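You operate a simulated robot arm through the tools that you are given. There is no shell and no other tool. Be economical: measure what you need, move in short steps, check, and stop when the job is done.

Carry out the task below with a simulated two-armed robot. There is one attempt and no reset: what you move stays moved.

## Task
On the packing table top, fold the rag in half, so that its two long edges meet.

It is judged by the outcome, as a careful person would: the job done as asked, and still so three seconds after it is handed in. It fails if anything else is knocked over, pushed out of place, dropped, spilled or broken. Flat cloth is picked up by pressing the open fingertips on it (5 to 10 N) and closing them slowly along it; thin cloth reads only 2 to 8 mm in the jaws.

## Robot
Two 7-joint arms with two-finger parallel grippers on one trunk, on a base that drives. Base frame: it is fixed to the floor where the robot stands at the start and does not move with it; the origin is under the middle of the robot, x ahead of it, y to its left, z up; the surface under the hand at the start is at about z = 820. Readings come in mm, rad, newtons and seconds.
The left shoulder is at the start at [70, 163, 1120], the right one opposite. With the tool pointing down near the work surface each hand reaches from about 400 to 880 mm from the robot's upright axis, wherever it stands, measured 20 degrees to its own side. Places, roughly: packing table top [700, 100, 800]. Payload 3.43 kg a hand.
The TCP of each hand is the grasp point between the finger pads, 34 mm short of the fingertips. In the tool frame z runs along the fingers and y along their closing line. The gripper opens to 128 mm. The fingers are 24 mm wide and 12 mm thick; the gripper's body (48 by 130 mm) begins 96 mm behind the TCP.
Orientation is that of the tool frame in the base frame, as a unit quaternion [w, x, y, z]. With the fingers straight down and closing along the base's y, the tool's x points along the base's -x, its y along +y and its z along -z.

## Interface
- The arms move only by the tool nudge_tool. It takes "left_moves", "right_moves" or both (then of equal length, played together; a hand with none holds still); each is a list of rows, each a list of 3 entries, a list of its own where there are three numbers: the turn, a rotation vector about the tool's x, y, z in units of 4 degrees (1.0 is 4 degrees), then the shift along the tool's x, y, z in units of 50 mm (1.0 is 50 mm), then the finger opening in m, from 0 to 0.128. In form: [[[wx, wy, wz], [x, y, z], fingers], ...]. A call has 1 to 12 rows; each row shifts and turns the commanded pose from where the row before left it, along the tool's axes as they then stand. A call with a number of a shift or a turn outside -1 to 1 is refused whole. Rows are played at 5 a second. More than 50 mm and 0.15 rad between two rows, or a gripper value outside its range, and nothing of the call is played. Where a pose cannot be reached the arm comes as near as it can. A force on the tool above 40 N (or 10 N above the force at the start of the call, whichever is more), or a blocked arm, ends the call early, and 0.2 s more pass. The fingers move at their own pace (about 153 mm/s each) and stop on an object; they squeeze with about 34 N. The grip force told is the motor's: it shows also when the fingers shut on nothing. Time passes only in rows, and 0.2 s behind the last, so rows that do not move let the fingers close. It gives the time, the measured TCP pose, the force on the tool (base axes), the opening and the grip force at its end, in the units of the frame above (readings bear some noise), with the torque about the TCP (base axes, N m) and any sound that the robot's microphone picked up.
- Cameras (640 x 400 px; columns grow to the right, rows downward): "scene" is now at [127.9, 9, 1333.3]; the picture's right is [0.10, -0.99, 0.00], its down [-0.72, -0.08, -0.69] and it looks along [0.69, 0.07, -0.72] (base axes); focal length 255 px, centre (320, 200). "left" rides on the left gripper at [76, 11, -160] in its tool frame; the picture's right is [-0.15, 0.99, 0.00], its down [-0.88, -0.13, -0.46] and it looks along [-0.45, -0.07, 0.89] (tool axes); focal length 234 px, centre (320, 200). "right" rides on the right gripper at [76, -11, -160] in its tool frame; the picture's right is [0.15, 0.99, 0.00], its down [-0.88, 0.13, -0.46] and it looks along [-0.45, 0.07, 0.89] (tool axes); focal length 234 px, centre (320, 200). There is no depth. A picture from a camera that has moved, and an enlarged one, comes with that camera's place and axes in the base frame and with its lens.
- capture(camera): a new picture of that camera. No time passes.
- move_column(by): slides the trunk up (or, below 0, down) by that many mm; the arms and the scene camera ride with it, the base frame stays. It gives what a move gives, with no picture.
- steer(legs): drives the robot by 1 to 6 legs, each [ahead, left, turn to the left] in mm, mm and rad, along the robot's own axes; the way and the turn of a leg run together, so that a leg with both is an arc; at most 1500 mm and 3.142 rad a leg. The arms and the cameras ride along, it lands a little off, and it stops where it bumps. It gives what a move gives.
- pan_tilt(pan, tilt): turns the head with the scene camera to pan (to the left, within 1.501 rad either way) and tilt (down, from -0.506 to 1.204), counted from straight ahead of the robot. It gives what a move gives.
- close_up(camera, box): a new picture of the part [left, top, right, bottom] of that camera's present view, enlarged. No time passes.
- hand_in(): hands the job in; it is judged then, once.

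Work in short steps. Places have to be worked out from the pictures, the camera data and where the tool is seen: move nearer, look again, correct. Check each grasp and each placing, and mend what went wrong. You have 120 turns and 92 pictures in all, those below and enlarged ones among them. Open the grippers and draw the arms clear of the work before you hand the job in, unless the task says otherwise; then end with one line.

The tools are called after "Call:" as a command line: name --argument value ..., lists and objects as JSON in quotes. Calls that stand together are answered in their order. nudge_tool: Moves the arms, as the interface text tells. Its arguments: {"type":"object","properties":{"left_moves":{"type":"array","items":{"type":"array"}},"right_moves":{"type":"array","items":{"type":"array"}}},"required":[]} The other tools are called the same way: move_column (by) slides the trunk up or down; steer (legs) drives the base; pan_tilt (pan, tilt) turns the head that bears the scene camera; capture (camera) takes a picture; close_up (camera, box) takes an enlarged picture of a part of a camera's view; hand_in () hands the job in.

At the start:

```text
time: 0.0
left_tool_pos: [655.7, 301.2, 990.5]
left_tool_rot: [0.0, 0.0, 1.0, 0.001]
left_force: [0.1, -0.7, -0.1]
left_torque: [0.03, -0.02, -0.06]
left_finger_gap: 128.2
left_gripper_force: 0.0
right_tool_pos: [606.5, -150.7, 1040.0]
right_tool_rot: [0.0, -0.001, 1.0, 0.0]
right_force: [-0.5, 0.0, 0.4]
right_torque: [0.03, -0.01, -0.01]
right_finger_gap: 128.2
right_gripper_force: 0.0
trunk travel left (down, up): [-600.0, 340.0]
robot x, y, heading: [-2.8, 1.8, -0.002]
head pan, tilt: [0.105, 0.806]
```

scene: 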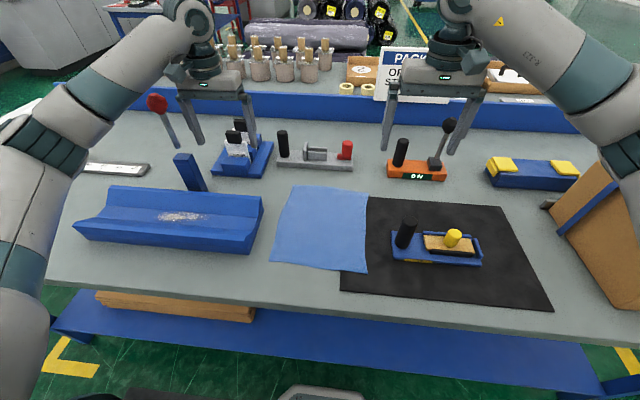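
right: 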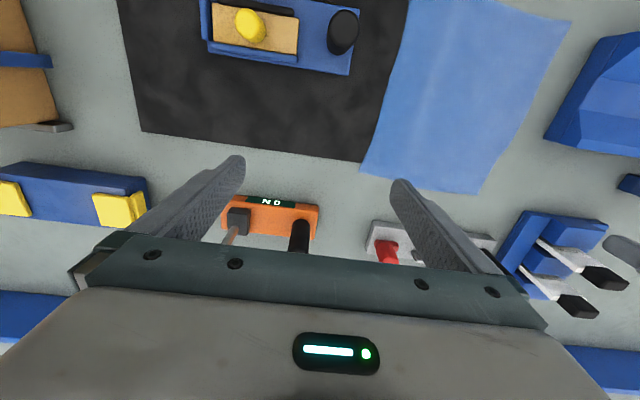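
left: 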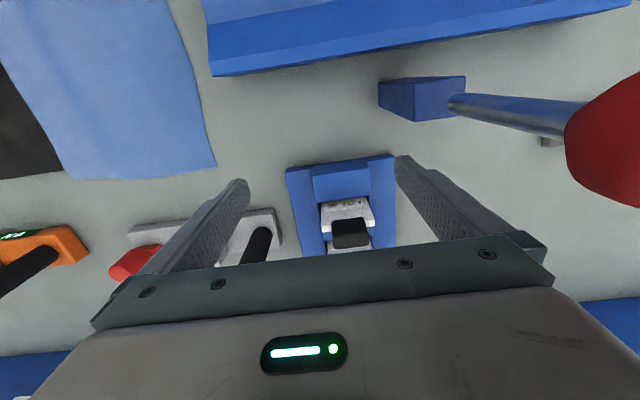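

The rag seems to span about x 410–670, y −70–148, with the long edges running along x. I'll look closer at its edges and neighbours.

Call:
close_up --camera "scene" --box '[240, 160, 420, 290]'

Call:
close_up --camera "right" --box '[300, 0, 640, 212]'

```text
3.08 times, centred on (330, 225) of scene
camera zoom: at [127.9, 9.0, 1333.3], right [0.1, -0.99, 0.0], down [-0.72, -0.08, -0.69], along [0.69, 0.07, -0.72], focal length 784 px, centre (289, 123)
```

zoom: 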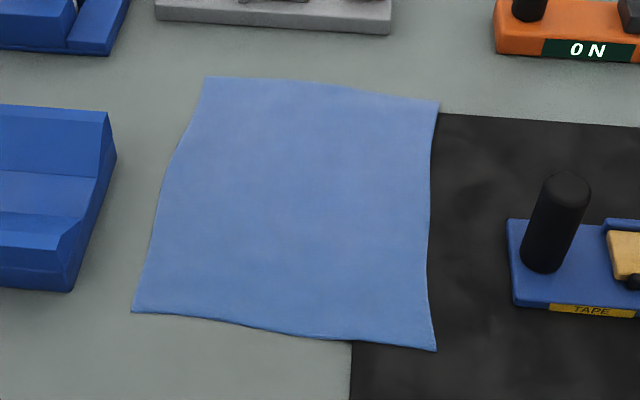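

```text
1.88 times, centred on (470, 106) of right
camera zoom: at [531.1, -159.0, 1199.7], right [-0.15, 0.99, 0.0], down [0.88, 0.13, 0.46], along [0.45, 0.07, -0.89], focal length 441 px, centre (38, 377)
```

zoom: 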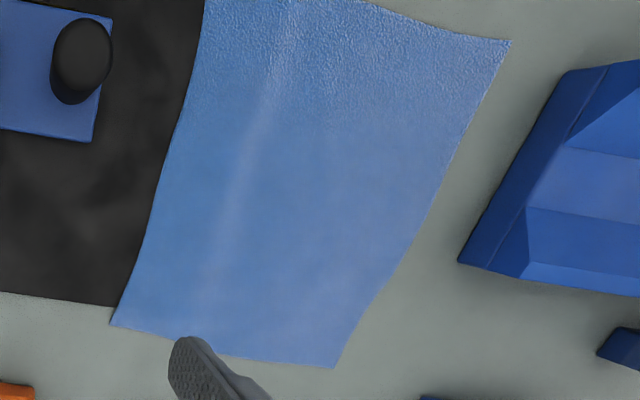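

The table is at z≈820, and the rag is about 254 mm (along x) by 222 mm (along y). Its left edge is at y≈150 and its right edge at y≈−70. I plan to pinch both corners of the left long edge, left hand on the near one and right hand on the far one, and carry them to the right edge. First I move the left hand away from the tall lever ball and start yawing both hands so they close along x.

Call:
nudge_tool --left_moves '[[[0, 0, 0], [0, -0.8, 0], 0.06], [[0, 0, 0], [0, -0.8, 0], 0.06], [[0, 0, 0], [0, -0.8, 0], 0.06], [[0, 0, 1], [0, 0, 0], 0.06], [[0, 0, 1], [0, 0, 0], 0.06], [[0, 0, 1], [0, 0, 0], 0.06], [[0, 0, 1], [0, 0, 0], 0.06], [[0, 0, 1], [0, 0, 0], 0.06], [[0, 0, 1], [0, 0, 0], 0.06], [[0, 0, 1], [0, 0, 0], 0.06], [[0, 0, 1], [0, 0, 0], 0.06], [[0, 0, 1], [0, 0, 0], 0.06]]' --right_moves '[[[0, 0, 1], [0, 0, 0], 0.06], [[0, 0, 1], [0, 0, 0], 0.06], [[0, 0, 1], [0, 0, 0], 0.06], [[0, 0, 1], [0, 0, 0], 0.06], [[0, 0, 1], [0, 0, 0], 0.06], [[0, 0, 1], [0, 0, 0], 0.06], [[0, 0, 1], [0, 0, 0], 0.06], [[0, 0, 1], [0, 0, 0], 0.06], [[0, 0, 1], [0, 0, 0], 0.06], [[0, 0, 1], [0, 0, 0], 0.06], [[0, 0, 1], [0, 0, 0], 0.06], [[0, 0, 1], [0, 0, 0], 0.06]]'

```text
time: 2.6
left_tool_pos: [656.1, 180.8, 989.5]
left_tool_rot: [-0.001, 0.309, 0.951, 0.0]
left_force: [0.2, 0.6, 0.7]
left_torque: [0.01, -0.03, 0.01]
left_finger_gap: 60.1
left_gripper_force: 0.1
right_tool_pos: [606.6, -150.2, 1039.1]
right_tool_rot: [0.0, 0.407, 0.913, 0.0]
right_force: [-0.3, 0.2, 0.4]
right_torque: [-0.05, 0.04, -0.01]
right_finger_gap: 60.1
right_gripper_force: 0.1
trunk travel left (down, up): [-600.0, 340.0]
robot x, y, heading: [-3.2, -0.6, 0.001]
head pan, tilt: [0.105, 0.806]
```

Both yaws are following. I'll back the base up 80 mm so the near corners are well within reach, then finish the yaw.

Call:
steer --legs '[[-80, 0, 0]]'

Call:
nudge_tool --left_moves '[[[0, 0, 1], [0, 0, 0], 0.06], [[0, 0, 1], [0, 0, 0], 0.06], [[0, 0, 1], [0, 0, 0], 0.06], [[0, 0, 1], [0, 0, 0], 0.06], [[0, 0, 1], [0, 0, 0], 0.06], [[0, 0, 1], [0, 0, 0], 0.06], [[0, 0, 1], [0, 0, 0], 0.06], [[0, 0, 1], [0, 0, 0], 0.06], [[0, 0, 1], [0, 0, 0], 0.06], [[0, 0, 1], [0, 0, 0], 0.06], [[0, 0, 1], [0, 0, 0], 0.06], [[0, 0, 1], [0, 0, 0], 0.06]]' --right_moves '[[[0, 0, 1], [0, 0, 0], 0.06], [[0, 0, 1], [0, 0, 0], 0.06], [[0, 0, 1], [0, 0, 0], 0.06], [[0, 0, 1], [0, 0, 0], 0.06], [[0, 0, 1], [0, 0, 0], 0.06], [[0, 0, 1], [0, 0, 0], 0.06], [[0, 0, 1], [0, 0, 0], 0.06], [[0, 0, 1], [0, 0, 0], 0.06], [[0, 0, 1], [0, 0, 0], 0.06], [[0, 0, 1], [0, 0, 0], 0.06], [[0, 0, 0.5], [0, 0, 0], 0.06], [[0, 0, 0], [0, 0, 0], 0.06]]'

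```text
time: 3.6
left_tool_pos: [578.6, 178.8, 990.8]
left_tool_rot: [0.0, 0.31, 0.951, 0.0]
left_force: [-0.1, -0.3, 1.5]
left_torque: [0.03, -0.04, -0.03]
left_finger_gap: 59.8
left_gripper_force: 0.0
right_tool_pos: [527.0, -151.6, 1040.3]
right_tool_rot: [0.0, 0.407, 0.913, -0.001]
right_force: [-0.2, 0.2, 0.8]
right_torque: [0.0, -0.04, -0.01]
right_finger_gap: 60.1
right_gripper_force: 0.0
trunk travel left (down, up): [-600.0, 340.0]
robot x, y, heading: [-78.6, -0.1, -0.001]
head pan, tilt: [0.105, 0.806]
```

```text
time: 6.2
left_tool_pos: [578.1, 178.2, 989.6]
left_tool_rot: [0.0, 0.671, 0.742, 0.0]
left_force: [0.4, 0.4, -0.2]
left_torque: [0.04, -0.01, 0.03]
left_finger_gap: 60.0
left_gripper_force: 0.1
right_tool_pos: [528.8, -151.7, 1039.6]
right_tool_rot: [-0.001, 0.708, 0.706, 0.0]
right_force: [0.2, 0.1, 0.3]
right_torque: [-0.01, -0.01, 0.0]
right_finger_gap: 60.1
right_gripper_force: 0.0
trunk travel left (down, up): [-600.0, 340.0]
robot x, y, heading: [-77.1, 0.4, 0.0]
head pan, tilt: [0.105, 0.806]
```

Yaw is nearly done, so tool x is now +y and tool y is +x. I move the left hand over the near-left corner and the right hand over the far-left corner, still high.

Call:
nudge_tool --left_moves '[[[0, 0, 0.75], [0, 0, 0], 0.04], [[0, 0, 0.75], [0, 0, 0], 0.04], [[0, 0, 0], [0, -0.95, 0], 0.04], [[0, 0, 0], [0, -0.95, 0], 0.04], [[0, 0, 0], [0, -0.96, 0], 0.04], [[0, 0, 0], [-0.56, 0, 0], 0.04], [[0, 0, 0], [0, 0, 0.5], 0.04], [[0, 0, 0], [0, 0, 0.5], 0.04], [[0, 0, 0], [0, 0, 0.5], 0.04], [[0, 0, 0], [0, 0, 0], 0.04], [[0, 0, 0], [0, 0, 0], 0.04], [[0, 0, 0], [0, 0, 0], 0.04]]' --right_moves '[[[0, 0, 0], [0, 0.8, 0], 0.04], [[0, 0, 0], [0, 0.8, 0], 0.04], [[0, 0, 0], [0, 0.83, 0], 0.04], [[0, 0, 0], [0, 0, 0], 0.04], [[0, 0, 0], [0.85, 0, 0], 0.04], [[0, 0, 0], [0.85, 0, 0], 0.04], [[0, 0, 0], [0.85, 0, 0], 0.04], [[0, 0, 0], [0.85, 0, 0], 0.04], [[0, 0, 0], [0.85, 0, 0], 0.04], [[0, 0, 0], [0.85, 0, 0], 0.04], [[0, 0, 0], [0.85, 0, 0], 0.04], [[0, 0, 0], [0, 0, 0.5], 0.04]]'

Call:
capture --camera "scene"

Call:
capture --camera "right"

Call:
capture --camera "left"

```text
time: 8.8
left_tool_pos: [437.5, 149.7, 914.6]
left_tool_rot: [-0.001, 0.708, 0.706, -0.001]
left_force: [-0.6, -0.8, 0.8]
left_torque: [0.05, 0.01, -0.01]
left_finger_gap: 39.7
left_gripper_force: 0.1
right_tool_pos: [643.3, 132.5, 1011.0]
right_tool_rot: [-0.001, 0.708, 0.706, 0.0]
right_force: [0.8, 0.8, 0.6]
right_torque: [0.04, 0.03, 0.01]
right_finger_gap: 39.8
right_gripper_force: 0.0
right hand out of reach, approached as far as the arm can: row 11
trunk travel left (down, up): [-600.0, 340.0]
robot x, y, heading: [-78.0, 0.4, -0.007]
head pan, tilt: [0.105, 0.806]
```

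```text
86 pictures are left
camera scene: at [52.2, 6.1, 1333.1], right [0.1, -0.99, 0.0], down [-0.72, -0.07, -0.69], along [0.69, 0.07, -0.72], focal length 255 px, centre (320, 200)
```

scene: 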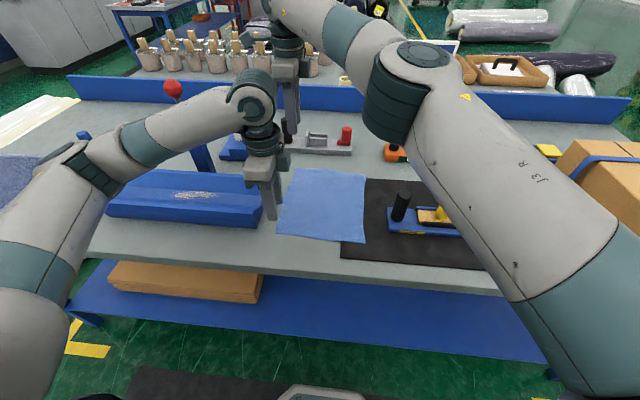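

```text
85 pictures are left
camera right: at [634.3, 210.8, 1171.0], right [0.99, 0.14, 0.0], down [0.13, -0.88, 0.45], along [0.06, -0.45, -0.89], focal length 234 px, centre (320, 200)
```

right: 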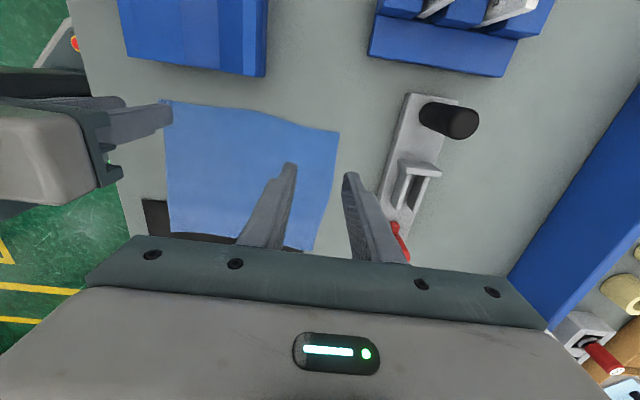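

```text
84 pictures are left
camera left: at [448.3, 224.3, 1074.5], right [0.99, -0.15, 0.0], down [-0.13, -0.88, 0.45], along [-0.07, -0.45, -0.89], focal length 234 px, centre (320, 200)
```

left: 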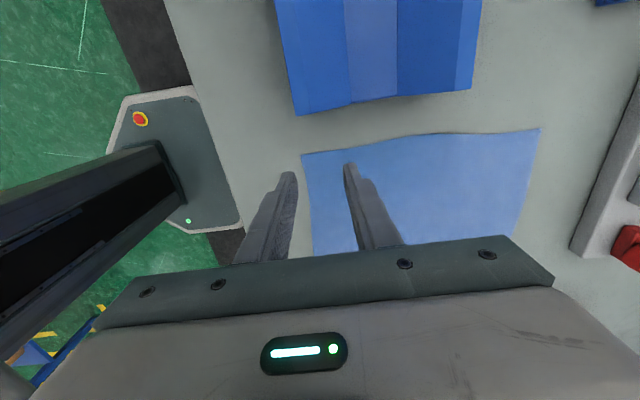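

Both cameras put the near-left corner at about (418,154) and the far-left at about (669,148). I'll lower the right hand and align both hands: left to x≈448, y≈147 and right to x≈639, y≈142.

Call:
nudge_tool --left_moves '[[[0, 0, 0], [-0.05, 0.2, 0.2], 0.03], [[0, 0, 0], [0, 0, 0.2], 0.03], [[0, 0, 0], [0, 0, 0.2], 0.03], [[0, 0, 0], [0, 0, 0.2], 0.03], [[0, 0, 0], [0, 0, 0], 0.03]]' --right_moves '[[[0, 0, 0], [0, 0, 0.5], 0.03], [[0, 0, 0], [0, 0, 0.5], 0.03], [[0, 0, 0], [0, 0, 0.5], 0.03], [[0, 0, 0], [0, 0, 0.5], 0.03], [[0, 0, 0], [0, 0, 0.4], 0.03]]'

```text
time: 10.1
left_tool_pos: [447.2, 150.2, 875.2]
left_tool_rot: [0.0, 0.708, 0.707, 0.0]
left_force: [-0.6, 0.0, -0.3]
left_torque: [-0.01, 0.04, 0.01]
left_finger_gap: 29.9
left_gripper_force: 0.0
right_tool_pos: [643.7, 137.0, 891.2]
right_tool_rot: [-0.001, 0.709, 0.705, 0.0]
right_force: [0.1, -0.3, 0.3]
right_torque: [0.02, 0.01, 0.01]
right_finger_gap: 29.7
right_gripper_force: 0.0
trunk travel left (down, up): [-600.0, 340.0]
robot x, y, heading: [-77.8, 0.0, 0.002]
head pan, tilt: [0.105, 0.806]
```

Now it's fine alignment, coming down to just above the cloth, with a check from the wrist cameras.

Call:
nudge_tool --left_moves '[[[0, 0, 0], [-0.04, 0.02, 0.12], 0.03], [[0, 0, 0], [0, 0, 0], 0.03]]' --right_moves '[[[0, 0, 0], [0.1, -0.08, 0.22], 0.03], [[0, 0, 0], [0, 0, 0.2], 0.03]]'

Call:
close_up --camera "right" --box '[160, 60, 480, 260]'

Call:
close_up --camera "left" --box '[160, 60, 480, 260]'

```text
time: 10.7
left_tool_pos: [447.3, 147.4, 868.1]
left_tool_rot: [0.0, 0.708, 0.707, -0.001]
left_force: [-0.7, -0.7, -0.7]
left_torque: [0.02, 0.01, 0.03]
left_finger_gap: 30.1
left_gripper_force: 0.1
right_tool_pos: [639.9, 144.1, 870.0]
right_tool_rot: [-0.001, 0.707, 0.707, -0.001]
right_force: [0.2, -0.5, 0.2]
right_torque: [0.04, 0.01, -0.03]
right_finger_gap: 29.9
right_gripper_force: 0.2
trunk travel left (down, up): [-600.0, 340.0]
robot x, y, heading: [-80.3, 2.0, -0.001]
head pan, tilt: [0.105, 0.806]
```

```text
2.00 times, centred on (320, 160) of right
camera zoom: at [628.4, 221.1, 1030.8], right [0.99, 0.14, 0.0], down [0.13, -0.88, 0.46], along [0.06, -0.45, -0.89], focal length 468 px, centre (320, 280)
```

zoom: 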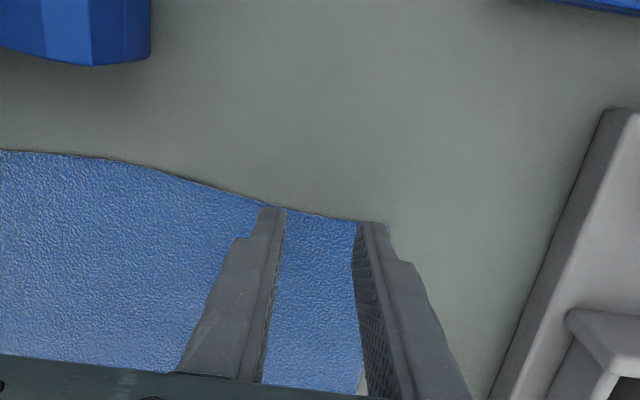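

```text
2.00 times, centred on (320, 160) of left
camera zoom: at [458.6, 222.1, 1028.4], right [0.99, -0.15, 0.0], down [-0.13, -0.88, 0.46], along [-0.07, -0.45, -0.89], focal length 468 px, centre (320, 280)
```

zoom: 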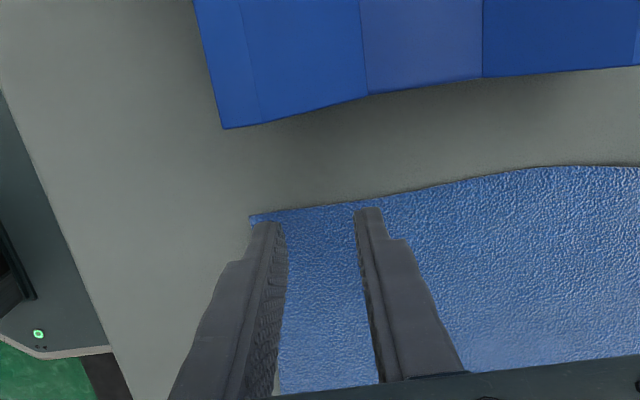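

Both fingers are right at the corners. I shift 5 mm inward in x and descend to just above contact.

Call:
nudge_tool --left_moves '[[[0, 0, 0], [0, 0.1, 0.1], 0.03], [[0, 0, 0], [0, 0, 0.1], 0.03], [[0, 0, 0], [0, 0, 0], 0.03]]' --right_moves '[[[0, 0, 0], [-0.02, -0.12, 0.12], 0.03], [[0, 0, 0], [0, 0, 0.1], 0.03], [[0, 0, 0], [0, 0, 0], 0.03]]'

```text
time: 11.4
left_tool_pos: [451.6, 146.4, 859.7]
left_tool_rot: [0.0, 0.708, 0.706, 0.0]
left_force: [0.3, 0.8, 0.8]
left_torque: [0.03, 0.0, 0.01]
left_finger_gap: 30.3
left_gripper_force: 0.1
right_tool_pos: [633.3, 142.6, 861.5]
right_tool_rot: [0.0, 0.708, 0.706, 0.001]
right_force: [-0.4, -0.2, -0.2]
right_torque: [0.01, 0.02, -0.04]
right_finger_gap: 30.0
right_gripper_force: 0.1
trunk travel left (down, up): [-600.0, 340.0]
robot x, y, heading: [-78.1, -2.4, -0.003]
head pan, tilt: [0.105, 0.806]
```

No contact yet. I go down about 5 mm more.

Call:
nudge_tool --left_moves '[[[0, 0, 0], [0, 0, 0.05], 0.03], [[0, 0, 0], [0, 0, 0.04], 0.03], [[0, 0, 0], [0, 0, 0], 0.03]]' --right_moves '[[[0, 0, 0], [0, 0, 0.05], 0.03], [[0, 0, 0], [0, 0, 0.05], 0.03], [[0, 0, 0], [0, 0, 0], 0.03]]'

```text
time: 12.2
left_tool_pos: [451.2, 146.6, 854.2]
left_tool_rot: [0.001, 0.708, 0.706, 0.001]
left_force: [0.3, 1.7, 9.4]
left_torque: [0.06, 0.04, 0.0]
left_finger_gap: 29.7
left_gripper_force: 0.0
right_tool_pos: [632.3, 142.6, 855.5]
right_tool_rot: [0.0, 0.708, 0.706, 0.0]
right_force: [0.1, 0.8, 0.7]
right_torque: [-0.02, -0.05, 0.0]
right_finger_gap: 30.0
right_gripper_force: 0.0
trunk travel left (down, up): [-600.0, 340.0]
robot x, y, heading: [-75.4, 4.2, -0.002]
head pan, tilt: [0.105, 0.806]
```

The left hand is pressing at 9 N. The right needs about 2 mm more.

Call:
nudge_tool --right_moves '[[[0, 0, 0], [0, 0, 0.03], 0.03], [[0, 0, 0], [0, 0, 0], 0.03]]'

```text
time: 12.8
left_tool_pos: [451.1, 147.0, 856.4]
left_tool_rot: [0.001, 0.708, 0.707, 0.001]
left_force: [2.4, 1.9, 11.5]
left_torque: [0.07, 0.04, 0.02]
left_finger_gap: 29.7
left_gripper_force: 0.1
right_tool_pos: [632.5, 142.0, 856.3]
right_tool_rot: [0.001, 0.707, 0.707, 0.001]
right_force: [0.5, 0.9, 4.1]
right_torque: [0.02, -0.03, -0.02]
right_finger_gap: 30.1
right_gripper_force: 0.1
trunk travel left (down, up): [-600.0, 340.0]
robot x, y, heading: [-77.2, -1.5, -0.001]
head pan, tilt: [0.105, 0.806]
```

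The right reads 4 N and the left 11 N. I press the right slightly more and ease the left a little, then close both slowly.

Call:
nudge_tool --left_moves '[[[0, 0, 0], [0, 0, -0.01], 0.03], [[0, 0, 0], [0, 0, 0], 0.027], [[0, 0, 0], [0, 0, 0], 0.024], [[0, 0, 0], [0, 0, 0], 0.021], [[0, 0, 0], [0, 0, 0], 0.018], [[0, 0, 0], [0, 0, 0], 0.015], [[0, 0, 0], [0, 0, 0], 0.012], [[0, 0, 0], [0, 0, 0], 0.009], [[0, 0, 0], [0, 0, 0], 0.006], [[0, 0, 0], [0, 0, 0], 0.003], [[0, 0, 0], [0, 0, 0], 0.0], [[0, 0, 0], [0, 0, 0], 0.0]]' --right_moves '[[[0, 0, 0], [0, 0, 0.02], 0.03], [[0, 0, 0], [0, 0, 0], 0.027], [[0, 0, 0], [0, 0, 0], 0.024], [[0, 0, 0], [0, 0, 0], 0.021], [[0, 0, 0], [0, 0, 0], 0.018], [[0, 0, 0], [0, 0, 0], 0.015], [[0, 0, 0], [0, 0, 0], 0.012], [[0, 0, 0], [0, 0, 0], 0.009], [[0, 0, 0], [0, 0, 0], 0.006], [[0, 0, 0], [0, 0, 0], 0.003], [[0, 0, 0], [0, 0, 0], 0.0], [[0, 0, 0], [0, 0, 0], 0.0]]'

Call:
close_up --camera "right" --box '[160, 60, 480, 260]'

Call:
close_up --camera "left" --box '[160, 60, 480, 260]'

```text
time: 15.4
left_tool_pos: [451.5, 146.3, 856.4]
left_tool_rot: [0.0, 0.708, 0.706, 0.001]
left_force: [0.1, 0.2, -0.3]
left_torque: [0.0, 0.03, 0.01]
left_finger_gap: 0.0
left_gripper_force: 33.0
right_tool_pos: [631.3, 141.1, 855.4]
right_tool_rot: [0.0, 0.707, 0.707, 0.001]
right_force: [0.1, 0.3, 18.5]
right_torque: [-0.04, -0.04, 0.0]
right_finger_gap: 2.1
right_gripper_force: 34.0
trunk travel left (down, up): [-600.0, 340.0]
robot x, y, heading: [-76.9, 5.3, 0.003]
head pan, tilt: [0.105, 0.806]
```

```text
2.00 times, centred on (320, 160) of right
camera zoom: at [621.4, 218.8, 1015.1], right [0.99, 0.14, 0.0], down [0.13, -0.88, 0.46], along [0.07, -0.45, -0.89], focal length 468 px, centre (320, 280)
```

zoom: 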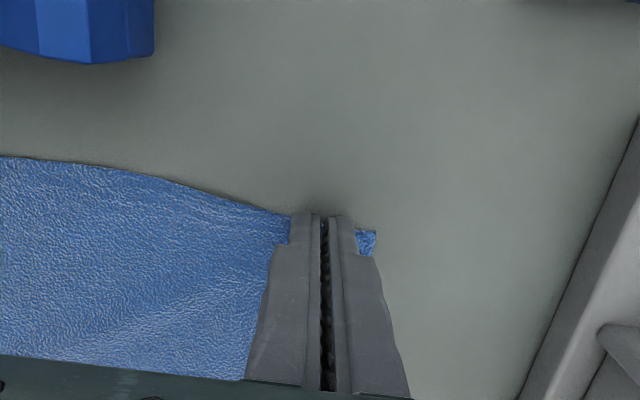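

```text
2.00 times, centred on (320, 160) of left
camera zoom: at [461.7, 221.2, 1015.2], right [0.99, -0.15, 0.0], down [-0.13, -0.88, 0.46], along [-0.07, -0.45, -0.89], focal length 468 px, centre (320, 280)
```

zoom: 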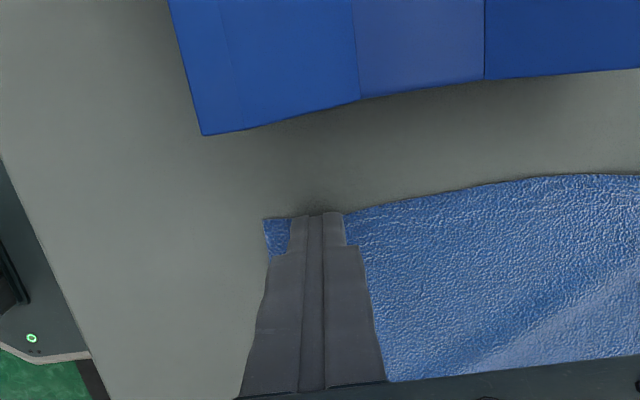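

The right hand has the cloth (2.1 mm), but the left closed on nothing. I reopen the left, check the press force, and ease the right slightly while holding its grip.

Call:
nudge_tool --left_moves '[[[0, 0, 0], [0, 0, -0.1], 0.0], [[0, 0, 0], [0, 0, 0], 0.034], [[0, 0, 0], [0, 0, 0], 0.034], [[0, 0, 0], [0, 0, 0.1], 0.034], [[0, 0, 0], [0, 0, 0.02], 0.034], [[0, 0, 0], [0, 0, 0], 0.034]]' --right_moves '[[[0, 0, 0], [0, 0, -0.02], 0.0], [[0, 0, 0], [0, 0, 0], 0.0], [[0, 0, 0], [0, 0, 0], 0.0], [[0, 0, 0], [0, 0, 0], 0.0], [[0, 0, 0], [0, 0, 0], 0.0], [[0, 0, 0], [0, 0, 0], 0.0]]'

```text
time: 16.9
left_tool_pos: [452.6, 147.6, 855.7]
left_tool_rot: [0.0, 0.708, 0.706, 0.0]
left_force: [0.7, -0.7, 10.1]
left_torque: [-0.02, 0.04, 0.02]
left_finger_gap: 34.0
left_gripper_force: 0.1
right_tool_pos: [632.5, 140.4, 855.2]
right_tool_rot: [0.0, 0.708, 0.706, -0.001]
right_force: [-0.7, 1.5, 7.3]
right_torque: [0.05, -0.02, 0.0]
right_finger_gap: 2.2
right_gripper_force: 33.8
trunk travel left (down, up): [-600.0, 340.0]
robot x, y, heading: [-78.7, 1.0, -0.002]
head pan, tilt: [0.105, 0.806]
```

The left is pressing at 10 N. I close it slowly again with a slight follow-down so the pressure isn't lost.

Call:
nudge_tool --left_moves '[[[0, 0, 0], [0, 0, 0.004], 0.031], [[0, 0, 0], [0, 0, 0.004], 0.028], [[0, 0, 0], [0, 0, 0.004], 0.025], [[0, 0, 0], [0, 0, 0.004], 0.022], [[0, 0, 0], [0, 0, 0.004], 0.019], [[0, 0, 0], [0, 0, 0.004], 0.016], [[0, 0, 0], [0, 0, 0.004], 0.013], [[0, 0, 0], [0, 0, 0.004], 0.01], [[0, 0, 0], [0, 0, 0], 0.007], [[0, 0, 0], [0, 0, 0], 0.003], [[0, 0, 0], [0, 0, 0], 0.0], [[0, 0, 0], [0, 0, 0], 0.0]]'

```text
time: 19.0
left_tool_pos: [452.1, 146.1, 855.0]
left_tool_rot: [0.004, 0.707, 0.707, 0.002]
left_force: [2.1, -1.2, 16.1]
left_torque: [-0.02, 0.08, 0.03]
left_finger_gap: 5.5
left_gripper_force: 2.5
right_tool_pos: [631.9, 141.5, 854.8]
right_tool_rot: [-0.001, 0.707, 0.707, -0.001]
right_force: [-2.8, 0.3, 2.2]
right_torque: [-0.03, 0.08, -0.05]
right_finger_gap: 2.0
right_gripper_force: 34.3
trunk travel left (down, up): [-600.0, 340.0]
robot x, y, heading: [-82.9, 0.7, -0.006]
head pan, tilt: [0.105, 0.806]
stopped in row 10 (left hand): the force on the tool passed its limit at 42 N (the readings are from after the stop); the commanded pose is now the measured one
```

Left reads 5.5 mm, still closing when it stopped on force. I finish the closing.

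Call:
nudge_tool --left_moves '[[[0, 0, 0], [0, 0, -0.02], 0.004], [[0, 0, 0], [0, 0, 0], 0.002], [[0, 0, 0], [0, 0, 0], 0.0], [[0, 0, 0], [0, 0, 0], 0.0]]' --right_moves '[[[0, 0, 0], [0, 0, 0], 0.0], [[0, 0, 0], [0, 0, 0], 0.0], [[0, 0, 0], [0, 0, 0], 0.0], [[0, 0, 0], [0, 0, 0], 0.0]]'

Call:
close_up --camera "left" --box '[160, 60, 480, 260]'

```text
time: 20.0
left_tool_pos: [451.8, 145.9, 856.0]
left_tool_rot: [0.002, 0.707, 0.707, 0.001]
left_force: [7.9, -1.4, 8.0]
left_torque: [-0.05, -0.28, 0.0]
left_finger_gap: 1.9
left_gripper_force: 34.2
right_tool_pos: [631.7, 141.7, 855.9]
right_tool_rot: [-0.001, 0.708, 0.707, -0.001]
right_force: [-8.9, -0.4, 6.7]
right_torque: [0.0, 0.3, -0.02]
right_finger_gap: 1.8
right_gripper_force: 34.8
trunk travel left (down, up): [-600.0, 340.0]
robot x, y, heading: [-76.9, -1.6, -0.005]
head pan, tilt: [0.105, 0.806]
```

```text
2.00 times, centred on (320, 160) of left
camera zoom: at [462.7, 221.4, 1014.5], right [0.99, -0.15, 0.01], down [-0.13, -0.88, 0.46], along [-0.06, -0.45, -0.89], focal length 468 px, centre (320, 280)
```

zoom: 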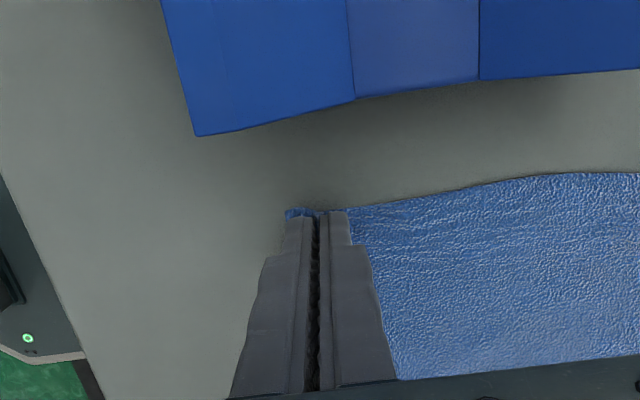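

Both corners are now held (1.9 and 1.8 mm), with about 8 N of tension between the hands. I bring the hands slightly together and lift along the first half of the folding arc.

Call:
nudge_tool --left_moves '[[[0, 0, 0], [-0.06, 0.06, -0.24], 0.0], [[0, 0, 0], [-0.06, 0.04, -0.36], 0.0], [[0, 0, 0], [-0.14, 0, -0.26], 0.0], [[0, 0, 0], [-0.16, 0, -0.24], 0.0], [[0, 0, 0], [-0.24, 0, -0.2], 0.0], [[0, 0, 0], [-0.26, 0, -0.2], 0.0], [[0, 0, 0], [-0.24, 0, -0.14], 0.0], [[0, 0, 0], [-0.26, 0, -0.12], 0.0], [[0, 0, 0], [-0.24, 0, -0.04], 0.0], [[0, 0, 0], [-0.26, 0, -0.04], 0.0], [[0, 0, 0], [0, 0, 0], 0.0]]' --right_moves '[[[0, 0, 0], [-0.06, -0.06, -0.24], 0.0], [[0, 0, 0], [-0.06, -0.04, -0.36], 0.0], [[0, 0, 0], [-0.14, 0, -0.26], 0.0], [[0, 0, 0], [-0.16, 0, -0.24], 0.0], [[0, 0, 0], [-0.24, 0, -0.2], 0.0], [[0, 0, 0], [-0.26, 0, -0.2], 0.0], [[0, 0, 0], [-0.24, 0, -0.14], 0.0], [[0, 0, 0], [-0.26, 0, -0.12], 0.0], [[0, 0, 0], [-0.24, 0, -0.04], 0.0], [[0, 0, 0], [-0.26, 0, -0.04], 0.0], [[0, 0, 0], [0, 0, 0], 0.0]]'

Call:
capture --camera "scene"

Call:
capture --camera "left"

```text
time: 22.4
left_tool_pos: [457.8, 51.3, 946.1]
left_tool_rot: [0.002, 0.707, 0.707, 0.0]
left_force: [-0.6, 1.0, -0.1]
left_torque: [-0.05, 0.04, -0.02]
left_finger_gap: 1.9
left_gripper_force: 34.5
right_tool_pos: [626.6, 46.9, 946.3]
right_tool_rot: [-0.001, 0.708, 0.706, -0.001]
right_force: [-0.5, -0.2, 0.9]
right_torque: [-0.01, -0.01, 0.03]
right_finger_gap: 1.6
right_gripper_force: 33.6
trunk travel left (down, up): [-600.0, 340.0]
robot x, y, heading: [-79.2, 0.2, -0.005]
head pan, tilt: [0.105, 0.806]
```

```text
78 pictures are left
camera scene: at [50.0, 9.7, 1333.3], right [0.1, -0.99, 0.0], down [-0.72, -0.07, -0.69], along [0.69, 0.07, -0.72], focal length 255 px, centre (320, 200)
```

scene: 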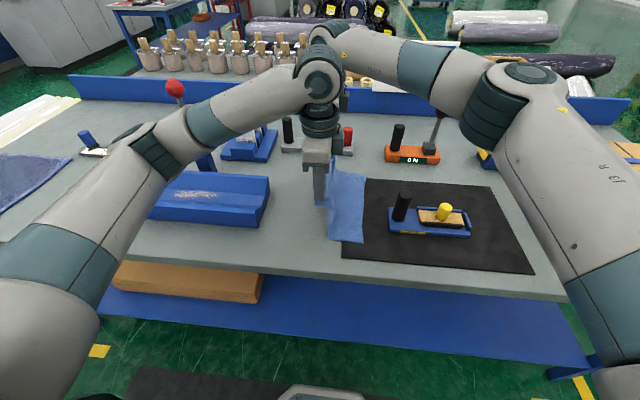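

```text
77 pictures are left
camera left: at [467.9, 126.8, 1105.4], right [0.99, -0.15, 0.0], down [-0.13, -0.88, 0.46], along [-0.06, -0.45, -0.89], focal length 234 px, centre (320, 200)
```

left: 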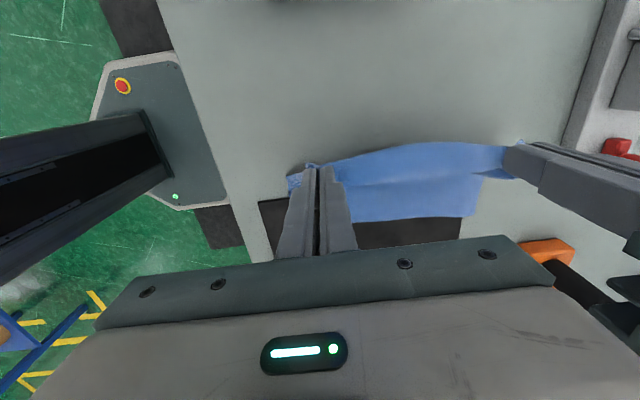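

The cloth is lifted evenly and the right edge hasn't moved. I continue the arc with a gentle tilt, so the fingers lean over for the laydown, stopping before touchdown.

Call:
nudge_tool --left_moves '[[[0, 1, 0], [-0.26, 0, 0.01], 0.0], [[0, 1, 0], [-0.26, 0, 0.013], 0.0], [[0, 1, 0], [-0.27, 0, 0.014], 0.0], [[0, 1, 0], [-0.257, 0, 0.04], 0.0], [[0, 1, 0], [-0.266, 0, 0.04], 0.0], [[0, 1, 0], [-0.256, 0, 0.047], 0.0], [[0, 0, 0], [-0.274, 0, 0.075], 0.0], [[0, 0, 0], [-0.264, 0, 0.1], 0.0], [[0, 0, 0], [-0.236, 0, 0.136], 0.0], [[0, 0, 0], [0, 0, 0], 0.0]]' --right_moves '[[[0, 1, 0], [-0.26, 0, 0.01], 0.0], [[0, 1, 0], [-0.26, 0, 0.013], 0.0], [[0, 1, 0], [-0.27, 0, 0.014], 0.0], [[0, 1, 0], [-0.257, 0, 0.04], 0.0], [[0, 1, 0], [-0.266, 0, 0.04], 0.0], [[0, 1, 0], [-0.256, 0, 0.047], 0.0], [[0, 0, 0], [-0.274, 0, 0.075], 0.0], [[0, 0, 0], [-0.264, 0, 0.1], 0.0], [[0, 0, 0], [-0.236, 0, 0.136], 0.0], [[0, 0, 0], [0, 0, 0], 0.0]]'

Call:
capture --camera "scene"

Call:
capture --camera "left"

Call:
capture --camera "right"

```text
time: 24.6
left_tool_pos: [458.0, -52.2, 895.3]
left_tool_rot: [-0.144, 0.692, 0.692, 0.148]
left_force: [0.7, 0.4, -0.2]
left_torque: [0.01, 0.02, -0.02]
left_finger_gap: 1.6
left_gripper_force: 34.2
right_tool_pos: [626.6, -58.5, 894.3]
right_tool_rot: [-0.148, 0.692, 0.691, 0.147]
right_force: [-0.4, 0.4, 0.6]
right_torque: [0.01, -0.02, 0.02]
right_finger_gap: 1.9
right_gripper_force: 33.9
trunk travel left (down, up): [-600.0, 340.0]
robot x, y, heading: [-74.1, 1.4, -0.001]
head pan, tilt: [0.105, 0.806]
```

```text
76 pictures are left
camera scene: at [49.7, 9.1, 1333.4], right [0.1, -0.99, 0.0], down [-0.72, -0.07, -0.69], along [0.69, 0.07, -0.72], focal length 255 px, centre (320, 200)
```

scene: 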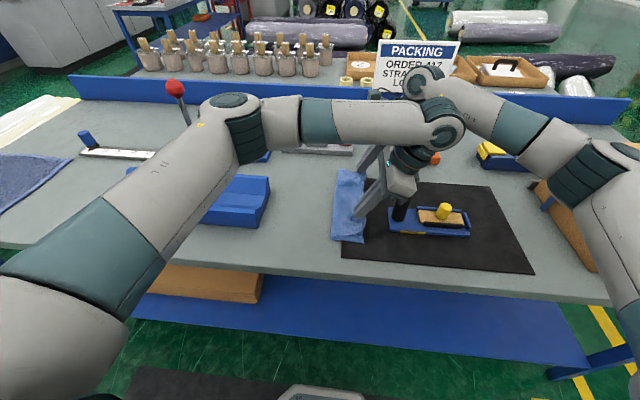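

```text
75 pictures are left
camera left: at [468.7, -48.8, 1071.4], right [0.99, -0.13, -0.06], down [-0.13, -0.99, 0.06], along [-0.06, -0.05, -1.0], focal length 234 px, centre (320, 200)
```

left: 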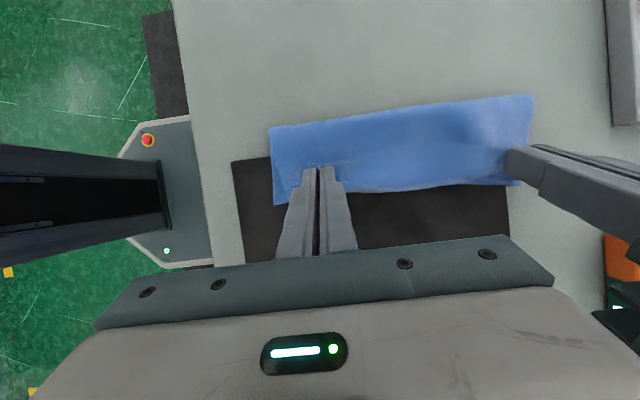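

```text
74 pictures are left
camera right: at [616.6, -52.3, 1071.7], right [0.99, 0.13, 0.06], down [0.13, -0.99, 0.06], along [0.07, -0.05, -1.0], focal length 234 px, centre (320, 200)
```

right: 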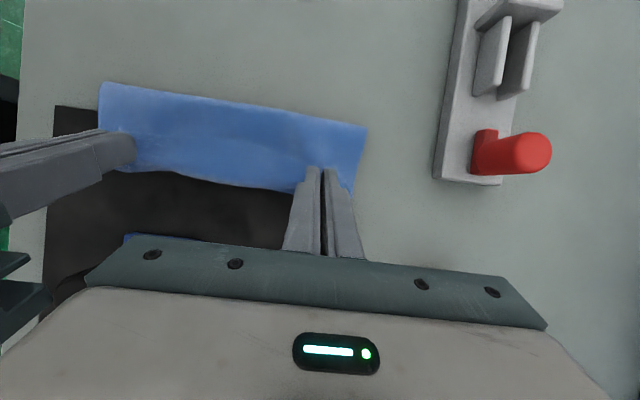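

The laydown is going well. I lower through the last three steps to touchdown.

Call:
nudge_tool --left_moves '[[[0, 0, 0], [-0.2, 0, 0.152], 0.0], [[0, 0, 0], [-0.18, 0, 0.16], 0.0], [[0, 0, 0], [-0.136, 0, 0.158], 0.0], [[0, 0, 0], [0, 0, 0], 0.0]]' --right_moves '[[[0, 0, 0], [-0.2, 0, 0.152], 0.0], [[0, 0, 0], [-0.18, 0, 0.16], 0.0], [[0, 0, 0], [-0.1, 0, 0.158], 0.0], [[0, 0, 0], [0, 0, 0], 0.0]]'

Call:
close_up --camera "scene" --box '[300, 140, 440, 260]'

Call:
capture --camera "left"

Call:
capture --camera "right"

```text
time: 25.6
left_tool_pos: [457.2, -67.0, 863.7]
left_tool_rot: [-0.145, 0.691, 0.692, 0.148]
left_force: [-0.1, -0.3, 2.5]
left_torque: [0.03, 0.03, -0.02]
left_finger_gap: 1.7
left_gripper_force: 34.4
right_tool_pos: [625.9, -70.6, 864.2]
right_tool_rot: [-0.146, 0.692, 0.691, 0.147]
right_force: [-2.5, 0.2, 4.5]
right_torque: [0.06, 0.01, -0.03]
right_finger_gap: 1.8
right_gripper_force: 34.0
trunk travel left (down, up): [-600.0, 340.0]
robot x, y, heading: [-75.9, 1.1, -0.0]
head pan, tilt: [0.105, 0.806]
```

```text
3.33 times, centred on (370, 200) of scene
camera zoom: at [49.3, 9.0, 1333.5], right [0.1, -0.99, 0.0], down [-0.72, -0.07, -0.69], along [0.69, 0.07, -0.72], focal length 849 px, centre (153, 200)
```

zoom: 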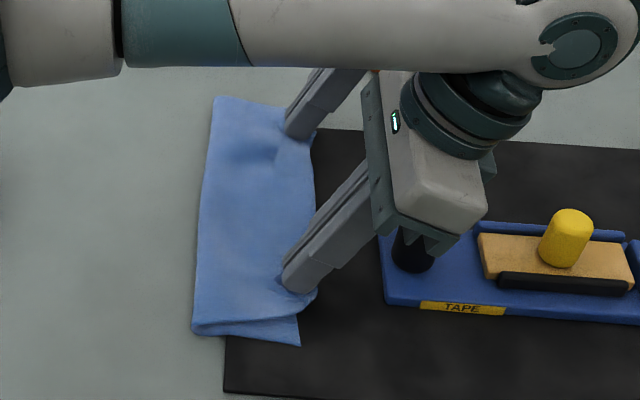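

```text
72 pictures are left
camera left: at [467.8, -63.6, 1040.2], right [0.99, -0.13, -0.05], down [-0.13, -0.99, 0.06], along [-0.06, -0.05, -1.0], focal length 234 px, centre (320, 200)
```

left: 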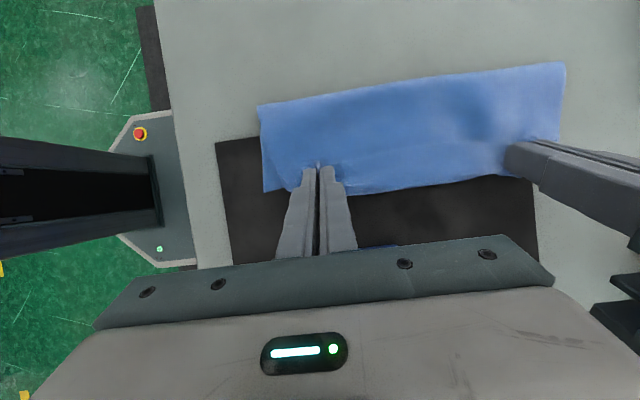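

```text
71 pictures are left
camera right: at [616.3, -64.0, 1040.8], right [0.99, 0.13, 0.06], down [0.13, -0.99, 0.06], along [0.07, -0.05, -1.0], focal length 234 px, centre (320, 200)
```

right: 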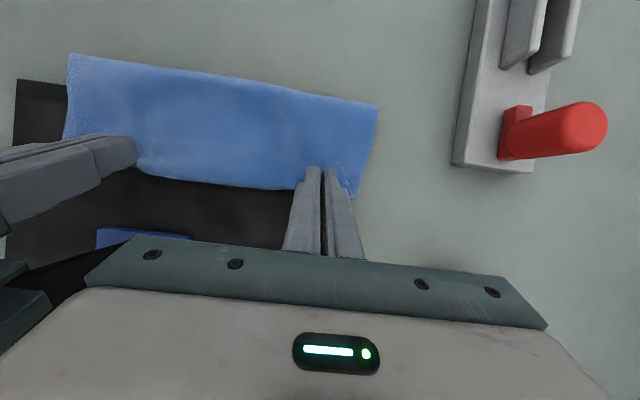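

Both hands are at touchdown with low force. The fold currently sits near y≈17 as a loose bulge, and the right edge is near y≈−62. I release slowly, then lift straight up and look.

Call:
nudge_tool --left_moves '[[[0, 0, 0], [0, 0, 0], 0.01], [[0, 0, 0], [0, 0, 0], 0.02], [[0, 0, 0], [0, 0, 0], 0.03], [[0, 0, 0], [0, 0, 0], 0.035], [[0, 0, 0], [0.122, 0, -0.274], 0.035], [[0, 0, 0], [0.122, 0, -0.274], 0.035], [[0, 0, 0], [0.122, 0, -0.274], 0.035], [[0, 0, 0], [0.122, 0, -0.274], 0.035], [[0, 0, 0], [0.122, 0, -0.274], 0.035], [[0, 0, 0], [0.122, 0, -0.274], 0.035], [[0, 0, 0], [0, 0, 0], 0.035]]' --right_moves '[[[0, 0, 0], [0, 0, 0], 0.01], [[0, 0, 0], [0, 0, 0], 0.02], [[0, 0, 0], [0, 0, 0], 0.03], [[0, 0, 0], [0, 0, 0], 0.035], [[0, 0, 0], [0.122, 0, -0.274], 0.035], [[0, 0, 0], [0.122, 0, -0.274], 0.035], [[0, 0, 0], [0.122, 0, -0.274], 0.035], [[0, 0, 0], [0.122, 0, -0.274], 0.035], [[0, 0, 0], [0.122, 0, -0.274], 0.035], [[0, 0, 0], [0.122, 0, -0.274], 0.035], [[0, 0, 0], [0, 0, 0], 0.035]]'

Call:
close_up --camera "scene" --box '[300, 140, 440, 260]'

Call:
capture --camera "left"

Call:
capture --camera "right"

```text
time: 28.0
left_tool_pos: [457.7, -66.3, 954.3]
left_tool_rot: [-0.145, 0.692, 0.692, 0.147]
left_force: [0.7, 0.7, -0.1]
left_torque: [0.05, 0.0, 0.03]
left_finger_gap: 34.9
left_gripper_force: 0.1
right_tool_pos: [627.8, -70.6, 952.1]
right_tool_rot: [-0.148, 0.693, 0.691, 0.145]
right_force: [0.7, 1.3, -0.1]
right_torque: [0.0, 0.03, 0.01]
right_finger_gap: 34.8
right_gripper_force: 0.1
trunk travel left (down, up): [-600.0, 340.0]
robot x, y, heading: [-75.3, 0.7, -0.002]
head pan, tilt: [0.105, 0.806]
```

```text
3.33 times, centred on (370, 200) of scene
camera zoom: at [50.5, 8.6, 1333.3], right [0.1, -0.99, 0.0], down [-0.72, -0.07, -0.69], along [0.69, 0.07, -0.72], focal length 849 px, centre (153, 200)
```

zoom: 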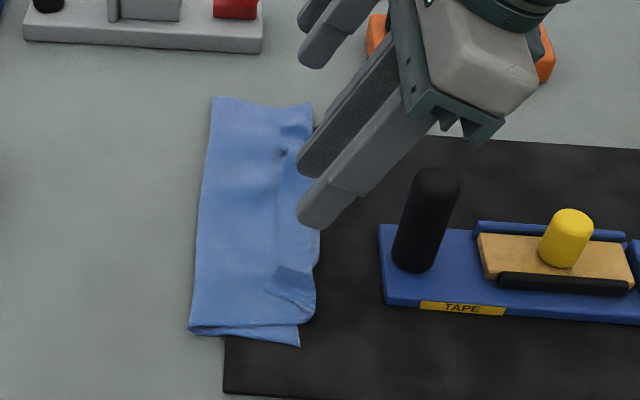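

```text
69 pictures are left
camera left: at [467.9, -63.2, 1129.4], right [0.99, -0.13, -0.06], down [-0.13, -0.99, 0.06], along [-0.06, -0.05, -1.0], focal length 234 px, centre (320, 200)
```

left: 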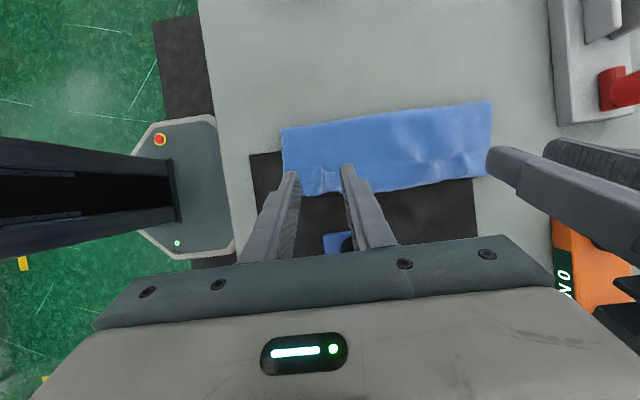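

```text
68 pictures are left
camera right: at [617.4, -64.5, 1129.9], right [0.99, 0.13, 0.06], down [0.13, -0.99, 0.06], along [0.06, -0.05, -1.0], focal length 234 px, centre (320, 200)
```

right: 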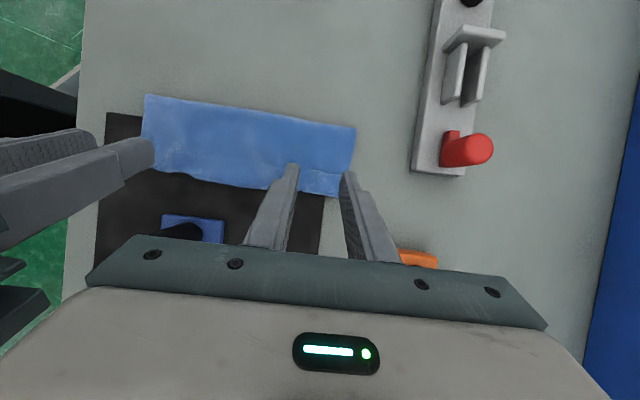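

There appears to be a folded-back corner at the near pinch, as I suspected. I lift and clear both hands, straightening the tilt, to inspect properly.

Call:
nudge_tool --left_moves '[[[0, -1, 0], [0.1, 0, -0.6], 0.035], [[0, -1, 0], [0.1, 0, -0.6], 0.035], [[0, -1, 0], [0, 0, -0.6], 0.035], [[0, -1, 0], [0, 0, 0], 0.035], [[0, -1, 0], [0.8, 0, 0], 0.035], [[0, -1, 0], [0.8, 0, 0], 0.035], [[0, 0, 0], [0.8, 0, 0], 0.035], [[0, 0, 0], [0.8, 0, 0], 0.035], [[0, 0, 0], [0.8, 0, 0], 0.035]]' --right_moves '[[[0, -1, 0], [0.1, 0, -0.6], 0.035], [[0, -1, 0], [0.1, 0, -0.6], 0.035], [[0, -1, 0], [0, 0, -0.6], 0.035], [[0, -1, 0], [0, 0, 0], 0.035], [[0, -1, 0], [-0.8, 0, 0], 0.035], [[0, -1, 0], [-0.8, 0, 0], 0.035], [[0, 0, 0], [-0.8, 0, 0], 0.035], [[0, 0, 0], [-0.3, 0, 0], 0.035], [[0, 0, 0], [0, 0, 0], 0.035]]'

Call:
close_up --camera "scene" --box '[320, 150, 400, 260]'

Call:
capture --camera "left"

Call:
capture --camera "scene"

```text
time: 30.0
left_tool_pos: [456.8, 114.4, 1049.8]
left_tool_rot: [0.003, 0.707, 0.707, 0.001]
left_force: [0.1, 0.3, 0.4]
left_torque: [-0.04, -0.02, -0.01]
left_finger_gap: 34.9
left_gripper_force: 0.1
right_tool_pos: [629.1, -226.5, 1034.0]
right_tool_rot: [0.0, 0.707, 0.707, -0.002]
right_force: [0.8, 0.8, 0.8]
right_torque: [0.02, 0.02, 0.0]
right_finger_gap: 34.8
right_gripper_force: 0.0
trunk travel left (down, up): [-600.0, 340.0]
robot x, y, heading: [-78.0, 1.4, -0.003]
head pan, tilt: [0.105, 0.806]
```

```text
3.64 times, centred on (360, 205) of scene
camera zoom: at [49.7, 10.8, 1333.4], right [0.1, -0.99, 0.0], down [-0.72, -0.08, -0.69], along [0.69, 0.07, -0.72], focal length 926 px, centre (174, 182)
```

zoom: 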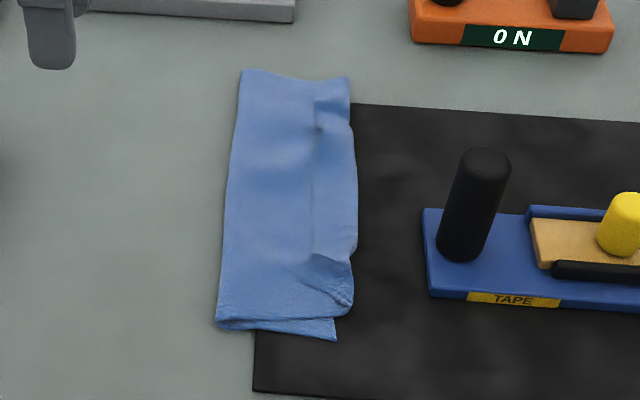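

```text
66 pictures are left
camera left: at [467.5, 189.7, 1208.4], right [0.99, -0.15, 0.01], down [-0.13, -0.88, 0.46], along [-0.06, -0.45, -0.89], focal length 234 px, centre (320, 200)
```

left: 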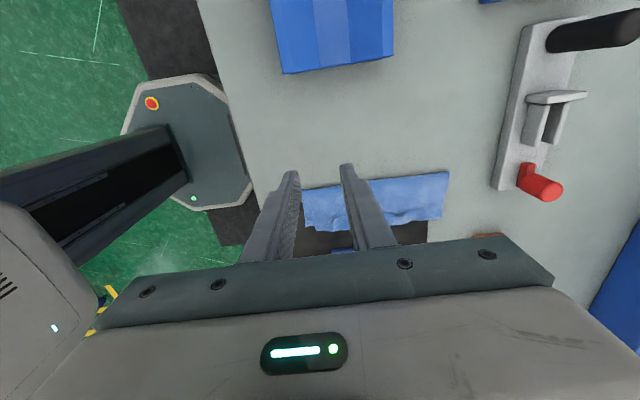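

```text
65 pictures are left
camera scene: at [49.7, 10.8, 1333.4], right [0.1, -0.99, 0.0], down [-0.72, -0.08, -0.69], along [0.69, 0.07, -0.72], focal length 255 px, centre (320, 200)
```

scene: 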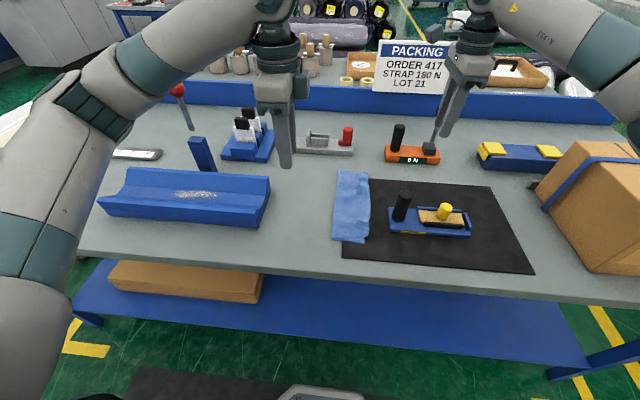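

The rag's right strip looks like the top layer folded back on itself. I'll take closer views to be sure.

Call:
nudge_tool --left_moves '[[[0, 0, 0], [0.5, 0.8, 0], 0.035], [[0, 0, 0], [0.5, 0.8, 0], 0.035], [[0, 0, 0], [0.5, 0.8, 0], 0.035], [[0, 0, 0], [0, 0, 0], 0.035]]'

Call:
close_up --camera "left" --box '[140, 150, 420, 280]'

Call:
close_up --camera "scene" --box '[320, 160, 380, 250]'

```text
time: 31.0
left_tool_pos: [576.8, 185.8, 1047.0]
left_tool_rot: [0.002, 0.707, 0.707, 0.001]
left_force: [-0.3, 0.3, -0.5]
left_torque: [0.01, -0.02, 0.04]
left_finger_gap: 34.9
left_gripper_force: 0.0
right_tool_pos: [629.0, -227.4, 1034.2]
right_tool_rot: [0.0, 0.708, 0.707, -0.001]
right_force: [0.7, -0.7, 0.0]
right_torque: [-0.02, -0.02, 0.02]
right_finger_gap: 35.1
right_gripper_force: 0.1
trunk travel left (down, up): [-600.0, 340.0]
robot x, y, heading: [-77.6, 1.7, -0.002]
head pan, tilt: [0.105, 0.806]
```

```text
2.29 times, centred on (280, 215) of left
camera zoom: at [587.6, 261.1, 1207.4], right [0.99, -0.15, 0.01], down [-0.13, -0.88, 0.46], along [-0.06, -0.45, -0.89], focal length 535 px, centre (411, 166)
```

zoom: 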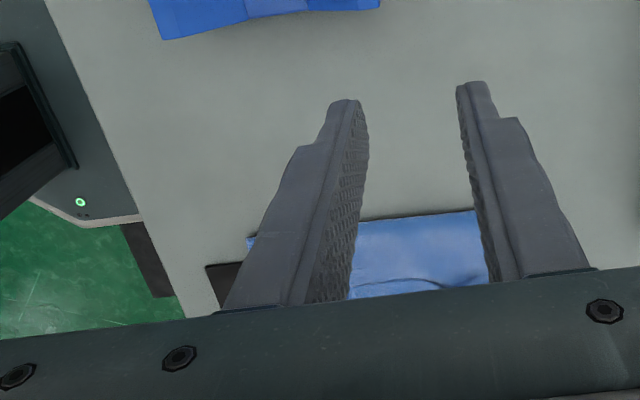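

```text
4.44 times, centred on (350, 205) of scene
camera zoom: at [49.4, 8.8, 1333.4], right [0.1, -0.99, 0.0], down [-0.72, -0.07, -0.69], along [0.69, 0.07, -0.72], focal length 1132 px, centre (187, 178)
```

zoom: 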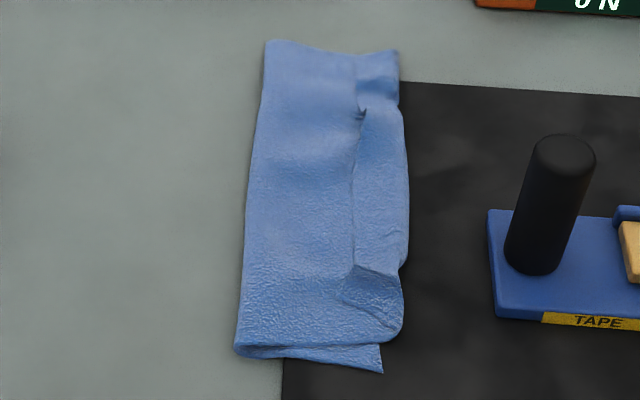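

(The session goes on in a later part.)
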